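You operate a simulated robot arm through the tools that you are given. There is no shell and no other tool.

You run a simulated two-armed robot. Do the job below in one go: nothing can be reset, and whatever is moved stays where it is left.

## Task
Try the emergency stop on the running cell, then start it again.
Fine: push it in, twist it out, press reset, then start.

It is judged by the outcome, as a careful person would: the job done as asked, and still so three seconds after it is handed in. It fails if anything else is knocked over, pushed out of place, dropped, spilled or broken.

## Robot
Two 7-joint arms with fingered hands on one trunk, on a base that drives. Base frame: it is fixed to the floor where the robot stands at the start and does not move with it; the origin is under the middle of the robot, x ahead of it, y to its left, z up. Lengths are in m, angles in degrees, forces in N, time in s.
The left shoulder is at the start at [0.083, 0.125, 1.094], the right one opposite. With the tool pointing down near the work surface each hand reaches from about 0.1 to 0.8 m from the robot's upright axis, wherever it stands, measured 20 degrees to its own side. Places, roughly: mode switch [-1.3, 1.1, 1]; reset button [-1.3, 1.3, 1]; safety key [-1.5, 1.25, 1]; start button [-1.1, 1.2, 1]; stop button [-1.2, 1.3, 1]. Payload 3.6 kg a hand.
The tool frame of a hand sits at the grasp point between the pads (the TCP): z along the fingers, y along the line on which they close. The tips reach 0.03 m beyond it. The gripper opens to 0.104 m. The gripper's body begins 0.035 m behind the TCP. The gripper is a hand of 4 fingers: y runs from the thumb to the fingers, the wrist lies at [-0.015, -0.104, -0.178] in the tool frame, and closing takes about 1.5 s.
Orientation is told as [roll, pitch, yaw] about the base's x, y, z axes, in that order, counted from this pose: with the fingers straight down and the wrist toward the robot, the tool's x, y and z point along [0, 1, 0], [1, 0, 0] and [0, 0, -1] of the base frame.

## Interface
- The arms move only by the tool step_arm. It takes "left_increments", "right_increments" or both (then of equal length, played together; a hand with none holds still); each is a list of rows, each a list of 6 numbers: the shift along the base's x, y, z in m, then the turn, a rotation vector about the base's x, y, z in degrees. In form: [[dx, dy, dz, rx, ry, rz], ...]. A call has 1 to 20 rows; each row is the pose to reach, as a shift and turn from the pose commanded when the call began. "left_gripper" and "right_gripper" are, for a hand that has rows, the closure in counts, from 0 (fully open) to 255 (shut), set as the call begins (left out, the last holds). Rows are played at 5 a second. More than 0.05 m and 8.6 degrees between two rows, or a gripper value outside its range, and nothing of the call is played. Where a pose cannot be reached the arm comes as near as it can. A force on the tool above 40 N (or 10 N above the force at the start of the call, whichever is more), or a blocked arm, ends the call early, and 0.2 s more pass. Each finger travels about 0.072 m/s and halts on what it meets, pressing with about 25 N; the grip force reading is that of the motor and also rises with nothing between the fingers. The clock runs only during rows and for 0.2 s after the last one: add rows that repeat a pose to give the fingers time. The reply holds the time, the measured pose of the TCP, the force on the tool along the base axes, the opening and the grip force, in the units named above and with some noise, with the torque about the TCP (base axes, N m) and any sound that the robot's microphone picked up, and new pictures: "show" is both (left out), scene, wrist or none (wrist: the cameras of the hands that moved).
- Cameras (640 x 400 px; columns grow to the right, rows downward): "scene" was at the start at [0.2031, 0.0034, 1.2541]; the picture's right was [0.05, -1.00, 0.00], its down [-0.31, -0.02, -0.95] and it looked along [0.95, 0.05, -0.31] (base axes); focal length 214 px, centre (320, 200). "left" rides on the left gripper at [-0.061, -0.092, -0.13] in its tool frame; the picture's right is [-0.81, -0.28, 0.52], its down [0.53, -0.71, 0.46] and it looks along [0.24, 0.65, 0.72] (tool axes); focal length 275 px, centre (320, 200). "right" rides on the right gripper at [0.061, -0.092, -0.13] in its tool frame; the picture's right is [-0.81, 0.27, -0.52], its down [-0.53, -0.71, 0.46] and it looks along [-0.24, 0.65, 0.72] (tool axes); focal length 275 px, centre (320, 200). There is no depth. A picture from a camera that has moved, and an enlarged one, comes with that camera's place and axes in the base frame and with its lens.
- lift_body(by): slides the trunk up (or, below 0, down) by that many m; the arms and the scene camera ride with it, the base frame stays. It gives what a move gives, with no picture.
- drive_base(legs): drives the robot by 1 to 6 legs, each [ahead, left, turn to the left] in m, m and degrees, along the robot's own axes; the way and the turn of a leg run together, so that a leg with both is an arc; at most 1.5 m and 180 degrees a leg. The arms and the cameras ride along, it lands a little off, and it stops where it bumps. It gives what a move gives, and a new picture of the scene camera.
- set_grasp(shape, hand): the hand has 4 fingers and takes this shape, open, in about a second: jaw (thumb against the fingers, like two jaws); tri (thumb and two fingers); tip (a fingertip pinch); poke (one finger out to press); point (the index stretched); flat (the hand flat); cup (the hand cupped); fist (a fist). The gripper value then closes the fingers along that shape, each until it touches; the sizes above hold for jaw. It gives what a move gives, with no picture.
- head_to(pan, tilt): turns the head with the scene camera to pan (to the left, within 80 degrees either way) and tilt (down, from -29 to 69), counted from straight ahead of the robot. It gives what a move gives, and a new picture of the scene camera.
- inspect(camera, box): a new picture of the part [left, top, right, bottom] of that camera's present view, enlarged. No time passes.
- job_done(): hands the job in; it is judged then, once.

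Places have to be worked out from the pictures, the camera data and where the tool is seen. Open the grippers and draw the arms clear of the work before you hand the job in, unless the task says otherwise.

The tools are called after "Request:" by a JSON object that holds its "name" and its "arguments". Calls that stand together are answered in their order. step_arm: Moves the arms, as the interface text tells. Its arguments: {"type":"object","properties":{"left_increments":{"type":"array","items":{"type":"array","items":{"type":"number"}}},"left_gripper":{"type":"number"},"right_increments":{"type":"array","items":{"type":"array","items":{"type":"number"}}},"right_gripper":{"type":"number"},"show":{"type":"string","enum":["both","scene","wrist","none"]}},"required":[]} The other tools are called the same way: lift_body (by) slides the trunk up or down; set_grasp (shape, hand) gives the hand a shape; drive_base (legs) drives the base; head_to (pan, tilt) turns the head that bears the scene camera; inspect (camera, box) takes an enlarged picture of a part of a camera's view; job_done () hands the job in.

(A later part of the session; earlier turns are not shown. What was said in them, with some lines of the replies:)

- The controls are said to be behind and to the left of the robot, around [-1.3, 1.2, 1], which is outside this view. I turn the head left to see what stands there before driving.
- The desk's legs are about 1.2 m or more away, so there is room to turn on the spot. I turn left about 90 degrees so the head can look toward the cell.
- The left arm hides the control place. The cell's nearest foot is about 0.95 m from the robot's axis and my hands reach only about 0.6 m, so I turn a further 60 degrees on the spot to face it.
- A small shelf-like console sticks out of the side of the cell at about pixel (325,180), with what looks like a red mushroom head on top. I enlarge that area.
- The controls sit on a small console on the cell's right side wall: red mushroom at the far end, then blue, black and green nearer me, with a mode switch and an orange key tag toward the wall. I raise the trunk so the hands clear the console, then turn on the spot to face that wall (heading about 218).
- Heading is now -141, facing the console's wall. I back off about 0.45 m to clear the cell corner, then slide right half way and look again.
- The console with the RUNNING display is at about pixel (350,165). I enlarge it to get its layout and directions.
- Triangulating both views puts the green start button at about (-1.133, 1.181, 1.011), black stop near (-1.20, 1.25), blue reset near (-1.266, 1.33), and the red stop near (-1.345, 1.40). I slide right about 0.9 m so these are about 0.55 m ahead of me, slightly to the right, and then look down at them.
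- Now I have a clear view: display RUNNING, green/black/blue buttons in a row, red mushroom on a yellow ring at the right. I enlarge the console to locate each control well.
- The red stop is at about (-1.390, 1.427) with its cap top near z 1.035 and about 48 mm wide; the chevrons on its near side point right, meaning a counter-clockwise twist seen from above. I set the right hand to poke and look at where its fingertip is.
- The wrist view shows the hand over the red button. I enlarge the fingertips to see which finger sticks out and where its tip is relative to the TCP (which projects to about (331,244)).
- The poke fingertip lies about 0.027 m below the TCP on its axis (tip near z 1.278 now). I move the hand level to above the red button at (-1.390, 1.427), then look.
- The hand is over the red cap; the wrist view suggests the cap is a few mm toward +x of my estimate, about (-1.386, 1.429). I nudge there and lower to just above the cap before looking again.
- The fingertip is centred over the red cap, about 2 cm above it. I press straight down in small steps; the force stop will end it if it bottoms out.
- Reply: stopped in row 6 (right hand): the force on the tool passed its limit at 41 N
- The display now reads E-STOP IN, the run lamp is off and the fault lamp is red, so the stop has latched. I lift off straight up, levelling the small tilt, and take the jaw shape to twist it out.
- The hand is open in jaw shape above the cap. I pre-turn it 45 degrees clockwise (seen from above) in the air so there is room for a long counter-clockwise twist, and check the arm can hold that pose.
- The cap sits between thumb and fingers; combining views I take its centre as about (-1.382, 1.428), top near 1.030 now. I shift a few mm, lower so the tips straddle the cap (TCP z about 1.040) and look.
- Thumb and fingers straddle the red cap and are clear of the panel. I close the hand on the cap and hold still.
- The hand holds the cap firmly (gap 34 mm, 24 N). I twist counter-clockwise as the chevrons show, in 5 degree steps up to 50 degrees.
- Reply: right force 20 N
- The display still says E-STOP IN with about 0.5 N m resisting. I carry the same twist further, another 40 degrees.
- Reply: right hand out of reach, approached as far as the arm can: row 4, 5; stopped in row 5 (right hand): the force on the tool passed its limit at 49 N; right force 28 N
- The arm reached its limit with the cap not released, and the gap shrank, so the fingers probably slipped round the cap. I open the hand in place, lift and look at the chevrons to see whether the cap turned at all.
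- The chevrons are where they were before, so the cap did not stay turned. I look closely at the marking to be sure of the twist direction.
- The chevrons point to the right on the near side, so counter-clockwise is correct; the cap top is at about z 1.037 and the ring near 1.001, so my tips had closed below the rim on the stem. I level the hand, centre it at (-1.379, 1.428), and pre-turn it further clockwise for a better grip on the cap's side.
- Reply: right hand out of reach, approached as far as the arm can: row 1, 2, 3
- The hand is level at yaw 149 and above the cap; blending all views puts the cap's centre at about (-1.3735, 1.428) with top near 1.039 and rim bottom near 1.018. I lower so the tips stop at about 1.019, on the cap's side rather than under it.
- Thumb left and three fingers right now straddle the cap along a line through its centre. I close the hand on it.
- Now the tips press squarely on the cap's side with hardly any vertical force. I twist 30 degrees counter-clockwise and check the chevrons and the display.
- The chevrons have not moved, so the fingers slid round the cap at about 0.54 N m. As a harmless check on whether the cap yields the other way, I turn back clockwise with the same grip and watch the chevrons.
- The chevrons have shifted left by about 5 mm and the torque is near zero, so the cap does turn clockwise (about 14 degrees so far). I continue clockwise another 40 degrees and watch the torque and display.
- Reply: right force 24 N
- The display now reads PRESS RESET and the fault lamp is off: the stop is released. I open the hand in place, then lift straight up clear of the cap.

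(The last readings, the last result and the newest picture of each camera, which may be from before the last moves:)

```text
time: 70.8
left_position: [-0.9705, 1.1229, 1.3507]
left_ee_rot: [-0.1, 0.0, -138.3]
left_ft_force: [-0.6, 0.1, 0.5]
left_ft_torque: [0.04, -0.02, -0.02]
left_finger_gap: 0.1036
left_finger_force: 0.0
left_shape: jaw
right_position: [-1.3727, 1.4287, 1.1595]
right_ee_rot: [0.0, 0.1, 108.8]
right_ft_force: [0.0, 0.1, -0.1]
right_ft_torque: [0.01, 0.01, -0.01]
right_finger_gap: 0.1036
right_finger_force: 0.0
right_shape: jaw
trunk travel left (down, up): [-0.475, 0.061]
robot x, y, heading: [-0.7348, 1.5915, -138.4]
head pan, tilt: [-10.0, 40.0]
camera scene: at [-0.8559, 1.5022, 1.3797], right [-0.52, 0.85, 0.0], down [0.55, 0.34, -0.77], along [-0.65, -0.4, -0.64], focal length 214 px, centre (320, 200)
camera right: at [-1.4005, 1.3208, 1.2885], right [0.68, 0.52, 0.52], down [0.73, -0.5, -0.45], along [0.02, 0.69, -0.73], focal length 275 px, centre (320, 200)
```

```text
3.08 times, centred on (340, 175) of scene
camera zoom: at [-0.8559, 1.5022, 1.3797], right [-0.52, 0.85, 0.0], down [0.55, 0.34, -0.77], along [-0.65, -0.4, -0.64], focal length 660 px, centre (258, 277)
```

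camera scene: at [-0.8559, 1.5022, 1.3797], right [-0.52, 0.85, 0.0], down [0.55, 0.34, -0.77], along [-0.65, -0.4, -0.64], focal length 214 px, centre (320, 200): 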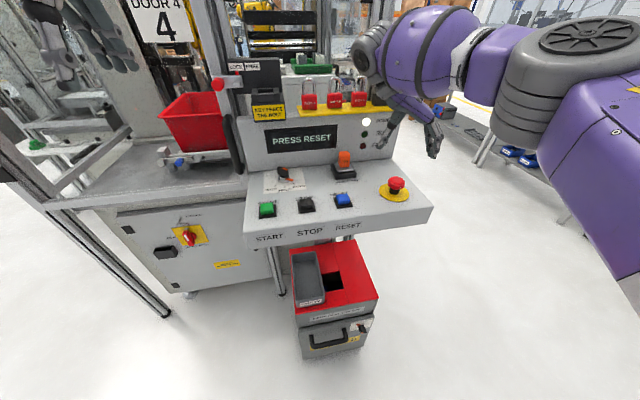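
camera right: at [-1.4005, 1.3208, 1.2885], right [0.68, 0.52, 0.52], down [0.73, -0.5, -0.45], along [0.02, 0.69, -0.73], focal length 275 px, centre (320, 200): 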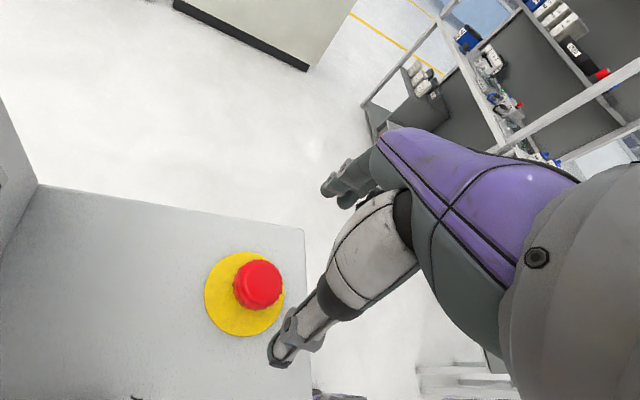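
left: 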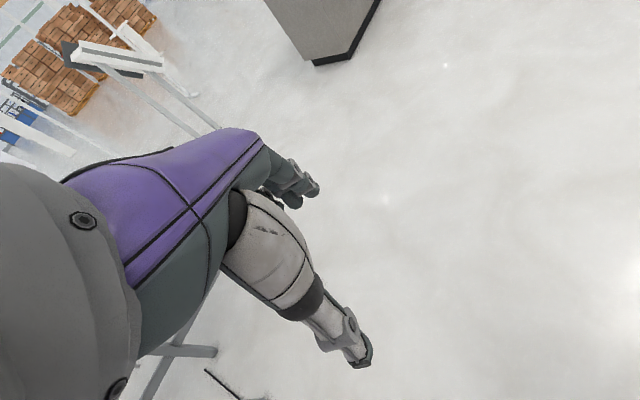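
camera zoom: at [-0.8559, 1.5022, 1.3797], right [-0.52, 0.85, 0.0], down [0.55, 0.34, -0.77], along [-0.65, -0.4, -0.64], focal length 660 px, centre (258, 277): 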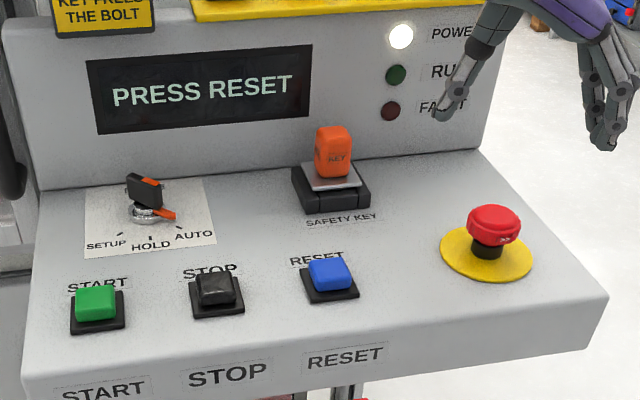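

The mushroom stays out and PRESS RESET is shown. I raise the hand a little and turn it back to its natural heading before pressing reset, which I place at about (-1.260, 1.327, top 1.016).

Request:
{"name": "step_arm", "arguments": {"right_increments": [[0, 0, 0.02, 0, 0, 8], [0, 0, 0.04, 0, 0, 16], [0, 0, 0.06, 0, 0, 24], [0.01, -0.01, 0.06, 0, 0, 32], [0.02, -0.02, 0.06, 0, 0, 40], [0.03, -0.03, 0.06, 0, 0, 48], [0.04, -0.04, 0.06, 0, 0, 56], [0.05, -0.05, 0.06, 0, 0, 64], [0.06, -0.06, 0.06, 0, 0, 72], [0.07, -0.07, 0.06, 0, 0, 80], [0.08, -0.08, 0.06, 0, 0, 88], [0.09, -0.09, 0.06, 0, 0, 96], [0.1, -0.096, 0.06, 0, 0, 104], [0.113, -0.102, 0.06, 0, 0, 112], [0.113, -0.102, 0.06, 0, 0, 112]], "show": "none"}}

Request:
{"name": "set_grasp", "arguments": {"hand": "right", "shape": "poke"}}

Request:
{"name": "inspect", "arguments": {"camera": "scene", "box": [220, 80, 460, 240]}}

Request:
{"name": "inspect", "arguments": {"camera": "right", "box": [0, 0, 640, 400]}}

```text
time: 74.0
left_position: [-0.9711, 1.1221, 1.3512]
left_ee_rot: [-0.1, 0.0, -138.3]
left_ft_force: [0.4, 0.3, 0.9]
left_ft_torque: [0.01, 0.03, -0.01]
left_finger_gap: 0.1036
left_finger_force: 0.1
left_shape: jaw
right_position: [-1.2593, 1.3262, 1.2199]
right_ee_rot: [0.1, 0.0, -139.1]
right_ft_force: [1.1, 0.3, -0.1]
right_ft_torque: [0.01, 0.0, 0.0]
right_finger_gap: 0.1038
right_finger_force: 0.0
right_shape: jaw
trunk travel left (down, up): [-0.475, 0.061]
robot x, y, heading: [-0.7354, 1.5861, -138.5]
head pan, tilt: [-10.0, 40.0]
```

```text
time: 74.9
left_position: [-0.9702, 1.1234, 1.3512]
left_ee_rot: [-0.1, -0.1, -138.4]
left_ft_force: [-0.6, -0.1, -0.6]
left_ft_torque: [-0.01, 0.01, 0.01]
left_finger_gap: 0.1036
left_finger_force: 0.1
left_shape: jaw
right_position: [-1.2602, 1.3266, 1.2195]
right_ee_rot: [0.1, 0.1, -139.3]
right_ft_force: [-0.2, 0.3, -0.7]
right_ft_torque: [-0.01, 0.03, 0.01]
right_finger_gap: 0.0003
right_finger_force: 0.1
right_shape: poke
trunk travel left (down, up): [-0.475, 0.061]
robot x, y, heading: [-0.7324, 1.5898, -138.5]
head pan, tilt: [-10.0, 40.0]
```

```text
2.50 times, centred on (340, 160) of scene
camera zoom: at [-0.8555, 1.5023, 1.3798], right [-0.52, 0.85, 0.0], down [0.55, 0.34, -0.77], along [-0.65, -0.4, -0.64], focal length 536 px, centre (270, 300)
```

zoom: 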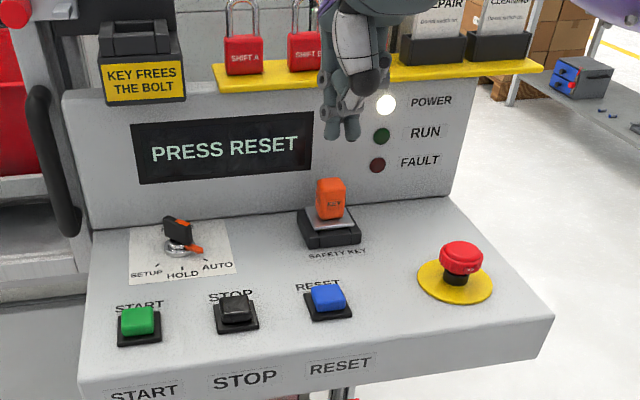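

```text
1.00 times, centred on (320, 200) of right (not enlarged: the box is as wide or as high as the picture)
camera zoom: at [-1.1494, 1.3388, 1.3491], right [-0.74, 0.43, 0.52], down [0.19, 0.87, -0.46], along [-0.65, -0.24, -0.73], focal length 275 px, centre (320, 200)
```

zoom: 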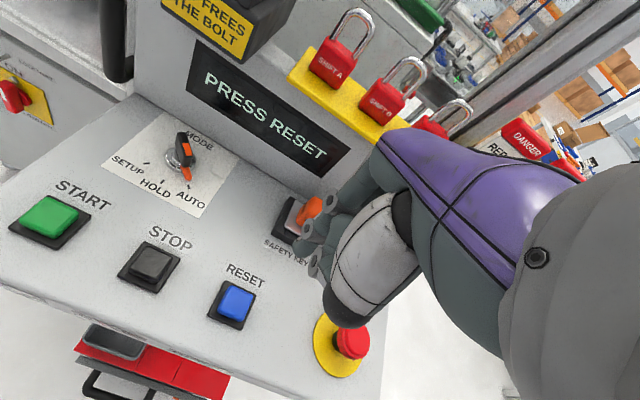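

Reset is confirmed at about (-1.262, 1.325) by the wrist view. I lower the fingertip to about 2.5 cm above it and check.

Request:
{"name": "step_arm", "arguments": {"right_increments": [[-0.001, -0.001, -0.03, 0, 0, 0], [-0.002, -0.002, -0.06, 0, 0, 0], [-0.002, -0.002, -0.09, 0, 0, 0], [-0.002, -0.002, -0.12, 0, 0, 0], [-0.002, -0.002, -0.145, 0, 0, 0], [-0.002, -0.002, -0.145, 0, 0, 0]], "show": "none"}}

Request:
{"name": "inspect", "arguments": {"camera": "scene", "box": [290, 120, 420, 220]}}

Request:
{"name": "inspect", "arguments": {"camera": "right", "box": [180, 180, 420, 340]}}

```text
time: 76.3
left_position: [-0.97, 1.123, 1.3513]
left_ee_rot: [-0.2, 0.0, -138.4]
left_ft_force: [-0.3, -0.5, 0.5]
left_ft_torque: [0.0, 0.0, -0.02]
left_finger_gap: 0.1038
left_finger_force: 0.1
left_shape: jaw
right_position: [-1.2616, 1.3259, 1.0749]
right_ee_rot: [0.1, 0.0, -139.1]
right_ft_force: [-0.3, -0.1, -0.7]
right_ft_torque: [0.02, -0.01, -0.02]
right_finger_gap: 0.0001
right_finger_force: 0.0
right_shape: poke
trunk travel left (down, up): [-0.475, 0.061]
robot x, y, heading: [-0.7349, 1.5907, -138.7]
head pan, tilt: [-10.0, 40.0]
```

```text
4.00 times, centred on (355, 170) of scene
camera zoom: at [-0.8553, 1.5023, 1.3798], right [-0.52, 0.85, 0.0], down [0.55, 0.34, -0.77], along [-0.65, -0.4, -0.64], focal length 858 px, centre (180, 320)
```

zoom: 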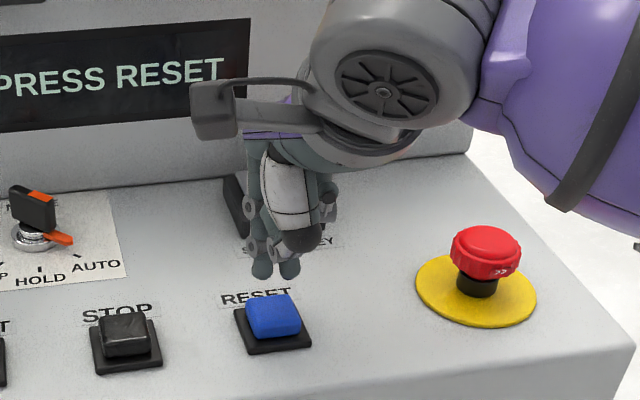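

```text
2.50 times, centred on (300, 260) of right
camera zoom: at [-1.1519, 1.3375, 1.2038], right [-0.74, 0.43, 0.52], down [0.19, 0.87, -0.46], along [-0.65, -0.24, -0.73], focal length 688 px, centre (370, 50)
```

zoom: 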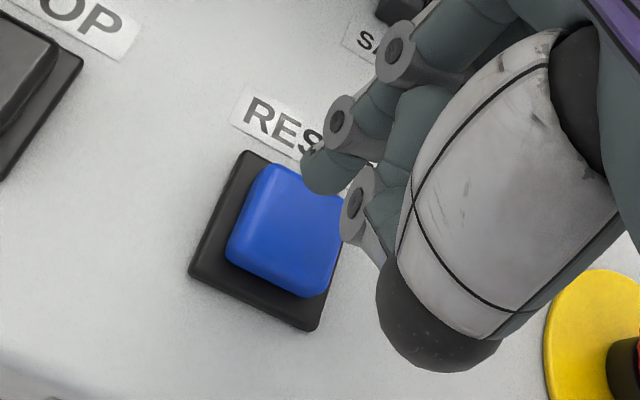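

The fingertip lines up with the blue button in both views. I press down in small steps, then check the reading and display.

Request:
{"name": "step_arm", "arguments": {"right_increments": [[0, 0, -0.012, 0, 0, 0], [0, 0, -0.022, 0, 0, 0], [0, 0, -0.026, 0, 0, 0], [0, 0, -0.029, 0, 0, 0], [0, 0, -0.032, 0, 0, 0], [0, 0, -0.034, 0, 0, 0], [0, 0, -0.034, 0, 0, 0]], "show": "scene"}}

Request:
{"name": "inspect", "arguments": {"camera": "scene", "box": [230, 110, 430, 230]}}

```text
time: 77.9
left_position: [-0.9695, 1.1247, 1.3534]
left_ee_rot: [-0.2, 0.0, -138.4]
left_ft_force: [-0.1, -0.3, -0.4]
left_ft_torque: [0.0, -0.01, 0.06]
left_finger_gap: 0.1036
left_finger_force: 0.1
left_shape: jaw
right_position: [-1.2625, 1.3236, 1.0451]
right_ee_rot: [0.2, -0.5, -139.2]
right_ft_force: [-5.4, 0.5, 25.6]
right_ft_torque: [0.21, 0.28, 0.06]
right_finger_gap: 0.0
right_finger_force: 0.0
right_shape: poke
trunk travel left (down, up): [-0.475, 0.061]
robot x, y, heading: [-0.7328, 1.585, -138.3]
head pan, tilt: [-10.0, 40.0]
heard: click
camera scene: at [-0.8541, 1.5035, 1.3803], right [-0.52, 0.85, 0.0], down [0.55, 0.34, -0.77], along [-0.65, -0.4, -0.64], focal length 214 px, centre (320, 200)
```

scene: 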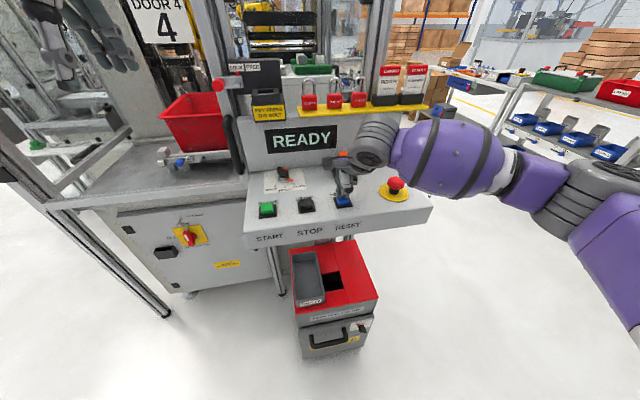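

```text
3.20 times, centred on (330, 170) of scene
camera zoom: at [-0.8541, 1.5035, 1.3803], right [-0.52, 0.85, 0.0], down [0.55, 0.34, -0.77], along [-0.65, -0.4, -0.64], focal length 686 px, centre (288, 296)
```

zoom: 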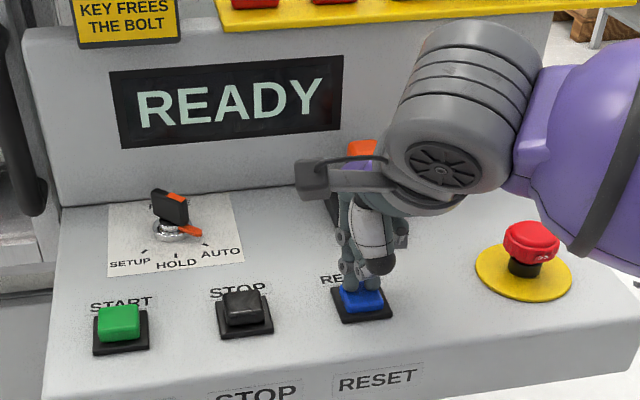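

The display reads READY with a click heard. I lift the right hand off and at the same time move the idle left hand about 0.2 m to the left so it will not be in the right hand's way at the start button.

Request:
{"name": "step_arm", "arguments": {"right_increments": [[0, 0, 0.01, 0, 0, 0], [0, 0, 0.03, 0, 0, 0], [0, 0, 0.05, 0, 0, 0], [0, 0, 0.07, 0, 0, 0], [0, 0, 0.085, 0, 0, 0], [0, 0, 0.085, 0, 0, 0], [0, 0, 0.085, 0, 0, 0]], "left_increments": [[0.02, -0.023, 0, 0, 0, 0], [0.04, -0.046, 0, 0, 0, 0], [0.06, -0.069, 0, 0, 0, 0], [0.08, -0.092, 0, 0, 0, 0], [0.1, -0.115, 0, 0, 0, 0], [0.13, -0.15, 0, 0, 0, 0], [0.13, -0.15, 0, 0, 0, 0]], "show": "scene"}}

```text
time: 79.5
left_position: [-0.8408, 0.973, 1.3509]
left_ee_rot: [0.1, 0.0, -138.5]
left_ft_force: [0.5, -0.3, 1.1]
left_ft_torque: [-0.02, 0.01, -0.02]
left_finger_gap: 0.1036
left_finger_force: 0.0
left_shape: jaw
right_position: [-1.2634, 1.3247, 1.1246]
right_ee_rot: [0.1, 0.1, -139.2]
right_ft_force: [-0.6, -0.7, 0.0]
right_ft_torque: [0.04, 0.01, 0.0]
right_finger_gap: 0.0
right_finger_force: 0.1
right_shape: poke
trunk travel left (down, up): [-0.475, 0.061]
robot x, y, heading: [-0.736, 1.5919, -138.4]
head pan, tilt: [-10.0, 40.0]
camera scene: at [-0.856, 1.5028, 1.3797], right [-0.52, 0.85, 0.0], down [0.55, 0.34, -0.77], along [-0.65, -0.4, -0.64], focal length 214 px, centre (320, 200)
```

scene: 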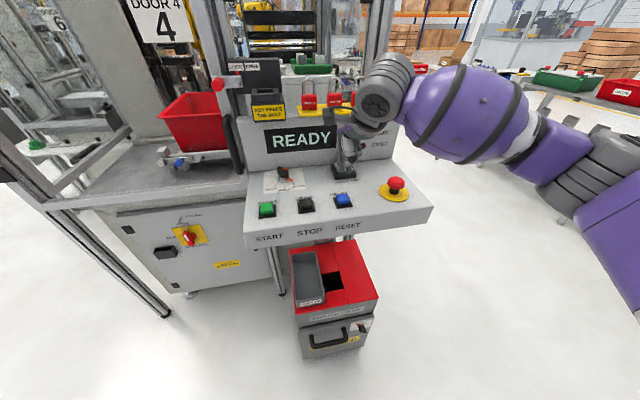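

READY stays on and the left hand is clear. I carry the right hand level, about 8 cm above the buttons, to over the green start button at about (-1.130, 1.179).

Request:
{"name": "step_arm", "arguments": {"right_increments": [[0.022, -0.024, 0, 0, 0, 0], [0.044, -0.048, 0, 0, 0, 0], [0.066, -0.073, 0, 0, 0, 0], [0.088, -0.097, 0, 0, 0, 0], [0.11, -0.121, 0, 0, 0, 0], [0.132, -0.146, 0, 0, 0, 0], [0.132, -0.146, 0, 0, 0, 0]], "show": "both"}}

Request:
{"name": "inspect", "arguments": {"camera": "right", "box": [180, 180, 420, 340]}}

Request:
{"name": "inspect", "arguments": {"camera": "scene", "box": [220, 110, 380, 230]}}

```text
time: 81.1
left_position: [-0.8405, 0.9735, 1.3519]
left_ee_rot: [0.1, 0.1, -138.4]
left_ft_force: [0.0, -0.4, -0.7]
left_ft_torque: [-0.03, 0.02, -0.04]
left_finger_gap: 0.1036
left_finger_force: 0.0
left_shape: jaw
right_position: [-1.1299, 1.1779, 1.1248]
right_ee_rot: [0.1, 0.0, -139.1]
right_ft_force: [0.5, 0.2, 0.4]
right_ft_torque: [-0.02, 0.0, 0.01]
right_finger_gap: 0.0002
right_finger_force: 0.1
right_shape: poke
trunk travel left (down, up): [-0.475, 0.061]
robot x, y, heading: [-0.7316, 1.5873, -138.4]
head pan, tilt: [-10.0, 40.0]
camera scene: at [-0.856, 1.5029, 1.3798], right [-0.52, 0.85, 0.0], down [0.55, 0.34, -0.77], along [-0.65, -0.4, -0.64], focal length 214 px, centre (320, 200)
camera right: at [-1.02, 1.1915, 1.2548], right [-0.74, 0.43, 0.52], down [0.19, 0.87, -0.46], along [-0.65, -0.24, -0.73], focal length 275 px, centre (320, 200)
```

scene: 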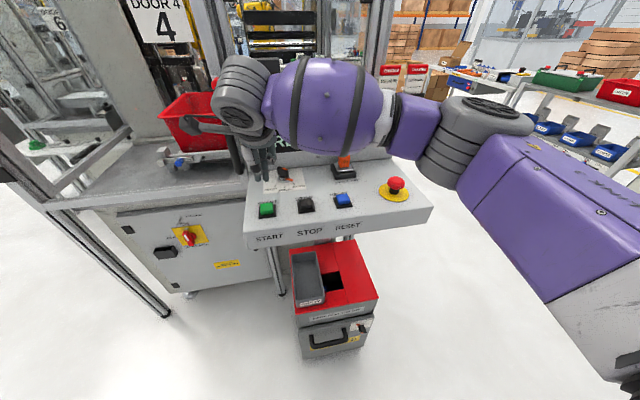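
right: 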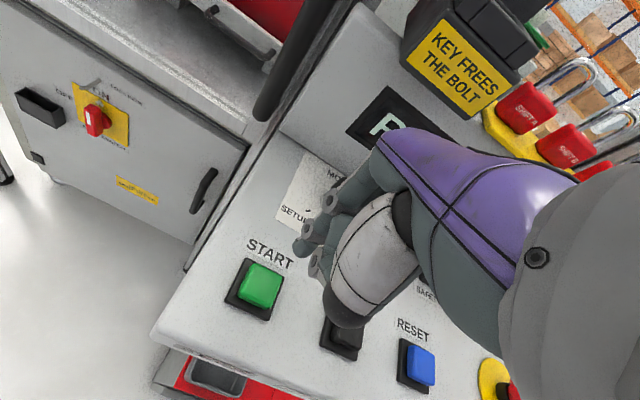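

```text
2.50 times, centred on (300, 260) of right
camera zoom: at [-1.02, 1.1915, 1.2548], right [-0.74, 0.43, 0.52], down [0.19, 0.87, -0.46], along [-0.65, -0.24, -0.73], focal length 688 px, centre (370, 50)
```

zoom: 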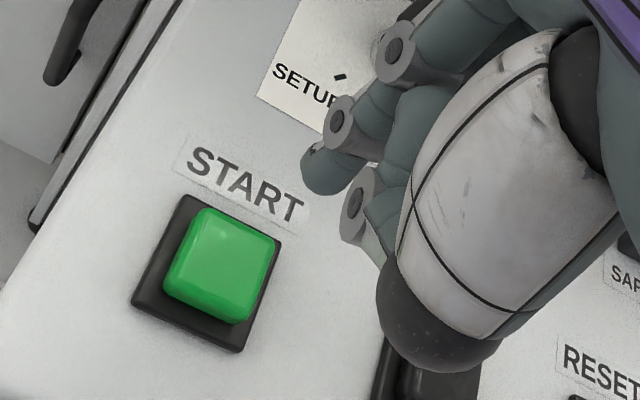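

```text
3.33 times, centred on (300, 170) of scene
camera zoom: at [-0.856, 1.5029, 1.3798], right [-0.52, 0.85, 0.0], down [0.55, 0.34, -0.77], along [-0.65, -0.4, -0.64], focal length 715 px, centre (387, 300)
```

zoom: 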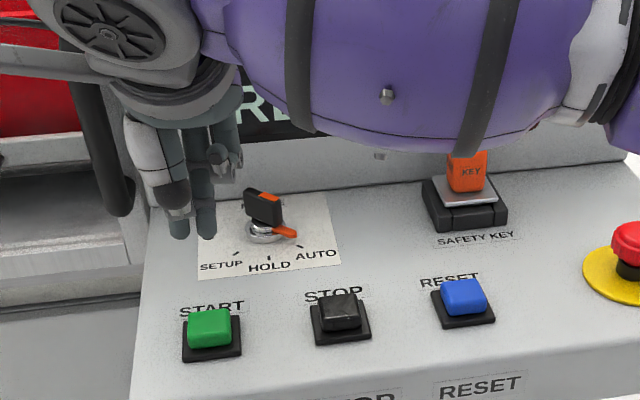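

The start button lies right under the fingertip to within about 3 mm, and the forearm is well above the key and switch. I go down and press in small steps.

Request:
{"name": "step_arm", "arguments": {"right_increments": [[0.001, -0.001, -0.02, 0, 0, 0], [0.001, -0.001, -0.04, 0, 0, 0], [0.001, -0.001, -0.055, 0, 0, 0], [0.001, -0.001, -0.068, 0, 0, 0], [0.001, -0.001, -0.074, 0, 0, 0], [0.001, -0.001, -0.078, 0, 0, 0], [0.001, -0.001, -0.081, 0, 0, 0], [0.001, -0.001, -0.084, 0, 0, 0], [0.001, -0.001, -0.084, 0, 0, 0]], "show": "both"}}

Request:
{"name": "inspect", "arguments": {"camera": "right", "box": [180, 80, 480, 320]}}

```text
time: 83.1
left_position: [-0.8394, 0.9742, 1.3526]
left_ee_rot: [0.0, -0.1, -138.4]
left_ft_force: [0.5, -0.3, 0.0]
left_ft_torque: [0.01, -0.01, 0.0]
left_finger_gap: 0.1036
left_finger_force: 0.1
left_shape: jaw
right_position: [-1.1286, 1.1772, 1.0432]
right_ee_rot: [0.1, -0.2, -139.2]
right_ft_force: [-5.1, -1.7, 21.1]
right_ft_torque: [0.14, 0.27, 0.05]
right_finger_gap: 0.0
right_finger_force: 0.1
right_shape: poke
trunk travel left (down, up): [-0.475, 0.061]
robot x, y, heading: [-0.7343, 1.5885, -138.4]
head pan, tilt: [-10.0, 40.0]
heard: click
camera scene: at [-0.8548, 1.5033, 1.3802], right [-0.52, 0.85, 0.0], down [0.55, 0.34, -0.77], along [-0.65, -0.4, -0.64], focal length 214 px, centre (320, 200)
camera right: at [-1.019, 1.1906, 1.1738], right [-0.74, 0.44, 0.52], down [0.19, 0.87, -0.46], along [-0.65, -0.24, -0.72], focal length 275 px, centre (320, 200)
```

scene: 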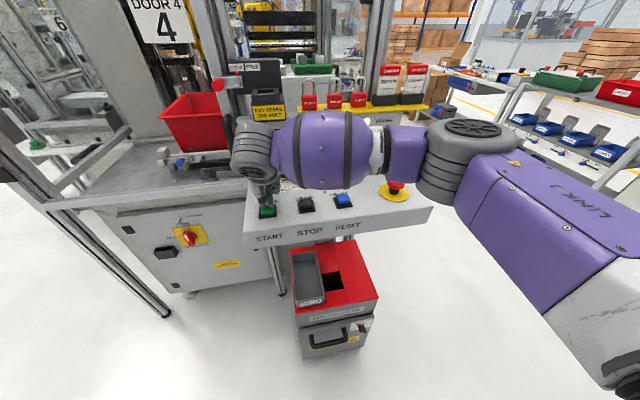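
right: 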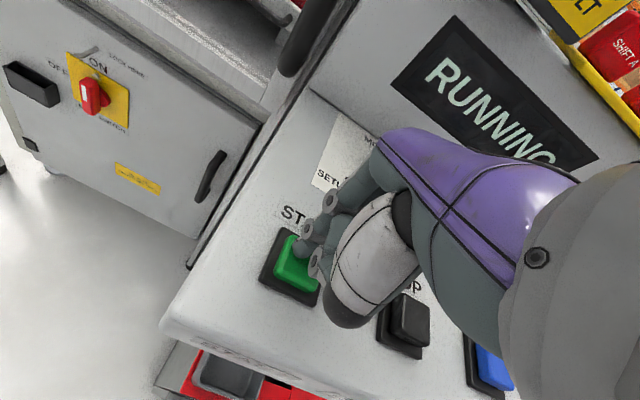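

```text
1.67 times, centred on (330, 200) of right
camera zoom: at [-1.019, 1.1906, 1.1738], right [-0.74, 0.44, 0.52], down [0.19, 0.87, -0.46], along [-0.65, -0.24, -0.72], focal length 459 px, centre (303, 200)
```

zoom: 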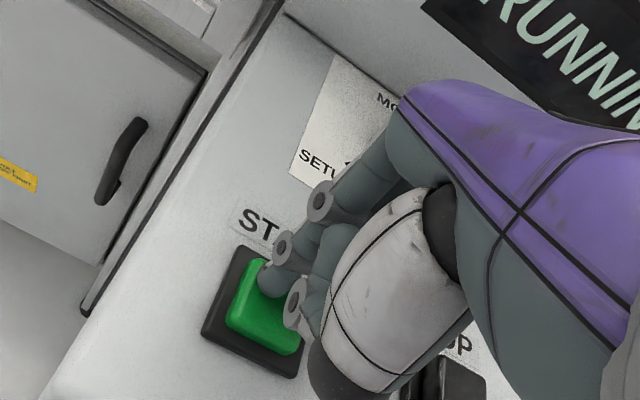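

The display reads RUNNING with a click. I lift the right hand straight up and then carry it back to where it first was, at height, clear of the console.

Request:
{"name": "step_arm", "arguments": {"right_increments": [[0, 0, 0.01, 0, 0, 0], [0, 0, 0.03, 0, 0, 0], [0, 0, 0.06, 0, 0, 0], [0, 0, 0.1, 0, 0, 0], [0, 0, 0.14, 0, 0, 0], [0, 0, 0.18, 0, 0, 0], [0, 0, 0.22, 0, 0, 0], [0, 0, 0.26, 0, 0, 0], [0.008, 0.035, 0.265, 0, 0, 0], [0.016, 0.07, 0.265, 0, 0, 0], [0.016, 0.105, 0.265, 0, 0, 0], [0.016, 0.14, 0.265, 0, 0, 0], [0.016, 0.175, 0.265, 0, 0, 0], [0.01, 0.21, 0.265, 0, 0, 0], [0.0, 0.24, 0.265, 0, 0, 0], [0.0, 0.24, 0.265, 0, 0, 0]], "show": "scene"}}

Request:
{"name": "set_grasp", "arguments": {"hand": "right", "shape": "jaw"}}

Request:
{"name": "inspect", "arguments": {"camera": "scene", "box": [220, 80, 460, 240]}}

```text
time: 86.5
left_position: [-0.8394, 0.9715, 1.3514]
left_ee_rot: [-0.1, 0.0, -138.4]
left_ft_force: [-0.2, 0.7, 0.2]
left_ft_torque: [0.03, -0.02, 0.03]
left_finger_gap: 0.1037
left_finger_force: 0.1
left_shape: jaw
right_position: [-1.129, 1.4167, 1.3054]
right_ee_rot: [0.1, 0.0, -139.2]
right_ft_force: [0.1, 0.6, -0.5]
right_ft_torque: [-0.01, 0.03, 0.0]
right_finger_gap: 0.0
right_finger_force: 0.1
right_shape: poke
trunk travel left (down, up): [-0.475, 0.061]
robot x, y, heading: [-0.7388, 1.5897, -138.4]
head pan, tilt: [-10.0, 40.0]
camera scene: at [-0.8552, 1.5016, 1.3797], right [-0.52, 0.85, 0.0], down [0.55, 0.34, -0.77], along [-0.65, -0.4, -0.64], focal length 214 px, centre (320, 200)
```

scene: 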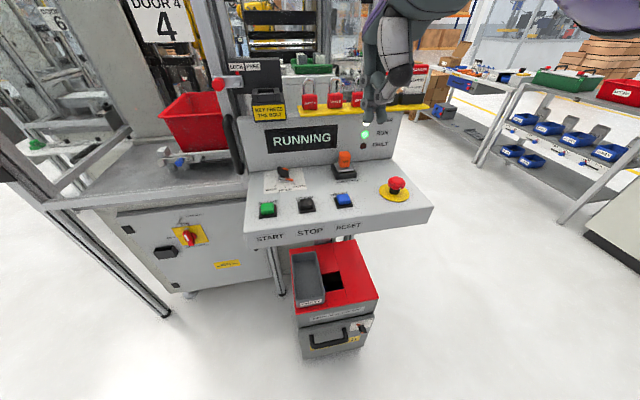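

```text
time: 87.4
left_position: [-0.8401, 0.9728, 1.352]
left_ee_rot: [0.0, 0.0, -138.4]
left_ft_force: [1.0, 0.0, -0.3]
left_ft_torque: [-0.03, -0.02, 0.0]
left_finger_gap: 0.1035
left_finger_force: 0.1
left_shape: jaw
right_position: [-1.1277, 1.4164, 1.3071]
right_ee_rot: [0.1, 0.1, -139.1]
right_ft_force: [0.7, 0.2, -0.6]
right_ft_torque: [0.01, -0.01, 0.0]
right_finger_gap: 0.104
right_finger_force: 0.0
right_shape: jaw
trunk travel left (down, up): [-0.475, 0.061]
robot x, y, heading: [-0.7349, 1.5903, -138.6]
head pan, tilt: [-10.0, 40.0]
```

```text
2.50 times, centred on (340, 160) of scene
camera zoom: at [-0.8554, 1.5023, 1.3798], right [-0.52, 0.85, 0.0], down [0.55, 0.34, -0.77], along [-0.65, -0.4, -0.64], focal length 536 px, centre (270, 300)
```

zoom: 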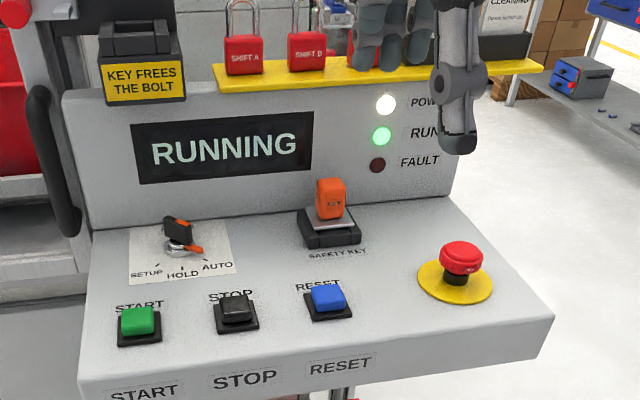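

RUNNING is shown, the run lamp is lit, mode is still AUTO, the key is in place and the mushroom is out. I draw the right hand back from over the console and take a last look.

Request:
{"name": "step_arm", "arguments": {"right_increments": [[0.02, 0.02, 0, 0, 0, 0], [0.04, 0.04, 0, 0, 0, 0], [0.06, 0.06, 0, 0, 0, 0], [0.08, 0.08, 0, 0, 0, 0], [0.09, 0.09, 0, 0, 0, 0], [0.09, 0.09, 0, 0, 0, 0]], "show": "scene"}}

Request:
{"name": "drive_base", "arguments": {"legs": [[-0.15, 0, 0]]}}

Request:
{"name": "inspect", "arguments": {"camera": "scene", "box": [220, 80, 460, 260]}}

```text
time: 88.4
left_position: [-0.8404, 0.9733, 1.3523]
left_ee_rot: [-0.1, -0.1, -138.4]
left_ft_force: [0.6, -0.8, 0.8]
left_ft_torque: [0.01, -0.05, -0.04]
left_finger_gap: 0.104
left_finger_force: 0.2
left_shape: jaw
right_position: [-1.0521, 1.4978, 1.304]
right_ee_rot: [0.1, 0.6, -140.3]
right_ft_force: [-1.9, -5.0, -7.2]
right_ft_torque: [0.5, 0.7, -0.51]
right_finger_gap: 0.1038
right_finger_force: 0.0
right_shape: jaw
trunk travel left (down, up): [-0.475, 0.061]
robot x, y, heading: [-0.7331, 1.5866, -138.7]
head pan, tilt: [-10.0, 40.0]
stopped in row 5 (right hand): the force on the tool passed its limit at 53 N (the readings are from after the stop); the commanded pose is now the measured one
camera scene: at [-0.8565, 1.5028, 1.3814], right [-0.51, 0.86, 0.0], down [0.54, 0.32, -0.78], along [-0.67, -0.4, -0.63], focal length 214 px, centre (320, 200)
```

scene: 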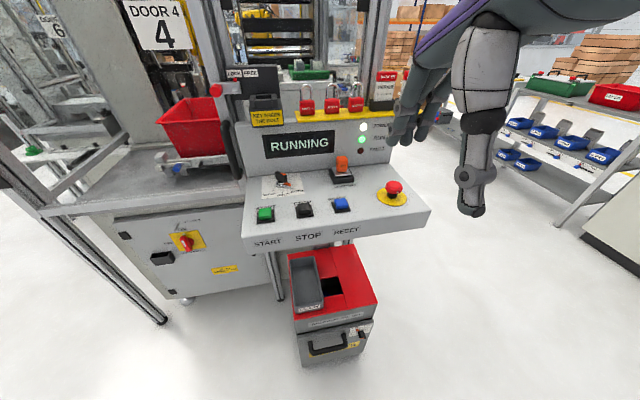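

```text
time: 89.8
left_position: [-0.7274, 1.0721, 1.3511]
left_ee_rot: [-0.1, 0.0, -138.4]
left_ft_force: [-0.1, 0.1, 0.6]
left_ft_torque: [-0.04, 0.04, 0.0]
left_finger_gap: 0.1034
left_finger_force: 0.1
left_shape: jaw
right_position: [-0.9409, 1.5964, 1.3051]
right_ee_rot: [0.2, 0.7, -140.3]
right_ft_force: [-8.5, -5.0, -7.2]
right_ft_torque: [0.74, -0.29, -0.59]
right_finger_gap: 0.1038
right_finger_force: 0.0
right_shape: jaw
trunk travel left (down, up): [-0.475, 0.061]
robot x, y, heading: [-0.6218, 1.6883, -138.5]
head pan, tilt: [-10.0, 40.0]
camera scene: at [-0.7445, 1.6017, 1.3816], right [-0.51, 0.86, 0.0], down [0.54, 0.32, -0.78], along [-0.67, -0.4, -0.63], focal length 214 px, centre (320, 200)
```

scene: 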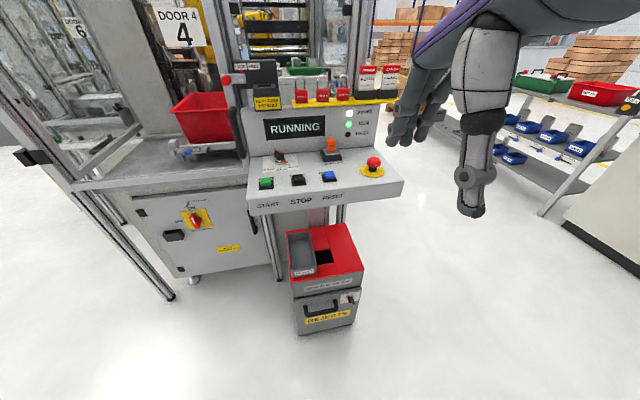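

```text
2.22 times, centred on (340, 170) of scene
camera zoom: at [-0.7445, 1.6017, 1.3816], right [-0.51, 0.86, 0.0], down [0.54, 0.32, -0.78], along [-0.67, -0.4, -0.63], focal length 477 px, centre (276, 267)
```

zoom: 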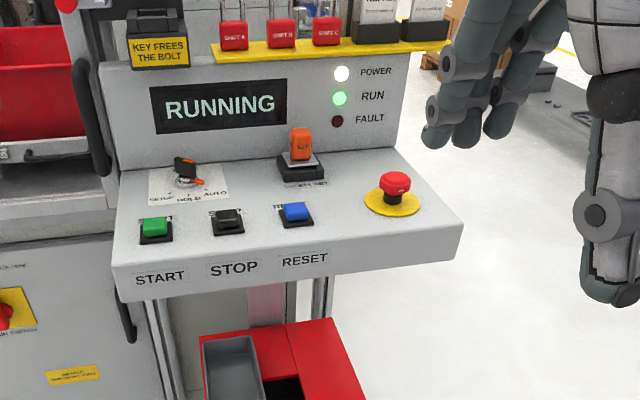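

The last pull-back ended because the hand met my own head (the contact travelled with me when I drove back), nothing in the cell. I ease the hand forward and right to relieve it; the console is farther away now.

Request:
{"name": "step_arm", "arguments": {"right_increments": [[-0.015, -0.01, 0, 0, 0, 0], [-0.03, -0.02, 0, 0, 0, 0], [-0.045, -0.02, 0, 0, 0, 0], [-0.055, -0.01, 0, 0, 0, 0], [-0.06, 0.0, 0, 0, 0, 0], [-0.06, 0.0, 0, 0, 0, 0]], "show": "scene"}}

Request:
{"name": "inspect", "arguments": {"camera": "scene", "box": [200, 60, 460, 340]}}

```text
time: 91.2
left_position: [-0.7285, 1.0725, 1.35]
left_ee_rot: [-0.1, 0.1, -138.3]
left_ft_force: [0.4, 0.0, 0.2]
left_ft_torque: [-0.02, 0.04, -0.01]
left_finger_gap: 0.1036
left_finger_force: 0.1
left_shape: jaw
right_position: [-1.001, 1.595, 1.3061]
right_ee_rot: [0.2, 0.6, -140.3]
right_ft_force: [-0.9, 0.8, 0.4]
right_ft_torque: [0.05, 0.0, -0.01]
right_finger_gap: 0.104
right_finger_force: 0.0
right_shape: jaw
trunk travel left (down, up): [-0.475, 0.061]
robot x, y, heading: [-0.623, 1.6859, -138.3]
head pan, tilt: [-10.0, 40.0]
camera scene: at [-0.7433, 1.6012, 1.3797], right [-0.52, 0.85, 0.0], down [0.55, 0.34, -0.77], along [-0.65, -0.4, -0.64], focal length 214 px, centre (320, 200)
```

scene: 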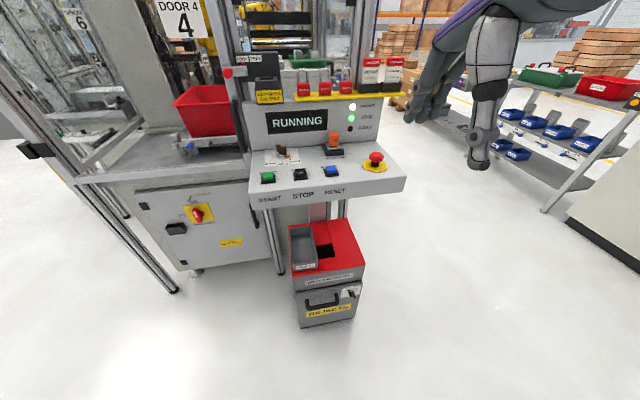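

```text
1.43 times, centred on (330, 200) of scene
camera zoom: at [-0.7433, 1.6012, 1.3797], right [-0.52, 0.85, 0.0], down [0.55, 0.34, -0.77], along [-0.65, -0.4, -0.64], focal length 306 px, centre (306, 200)
```

zoom: 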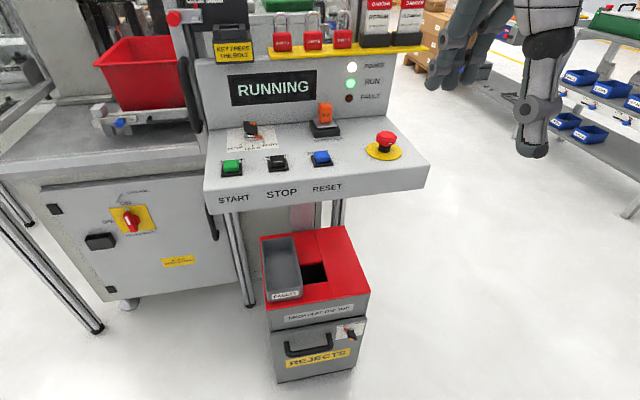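

Forces on both hands are near zero, both hands are open and clear of the console, and the cell shows RUNNING with the run lamp lit and the emergency stop out. Nothing else has been moved, so I hand the job in.

Request:
{"name": "job_done", "arguments": {}}

```text
The job is handed in.
```

The emergency stop works, and the cell is running again. At hand-in the display read RUNNING, the run lamp was lit and the fault lamp was off.

1. **Stop:** pushing the red button in showed E-STOP IN, turned the run lamp off and lit the fault lamp.
2. **Release:** the button twisted out clockwise. I first tried counter-clockwise, which is how I read the arrows on the cap, but my fingers only slipped round it. Once it released, the display showed PRESS RESET.
3. **Reset:** pressing the blue button showed READY.
4. **Start:** pressing the green button showed RUNNING.

The mode switch is still on AUTO, the safety key is in place, and I saw nothing moved or knocked over. While backing off, my right hand bumped my own head, but it touched nothing in the cell. Both hands are open and clear of the console.
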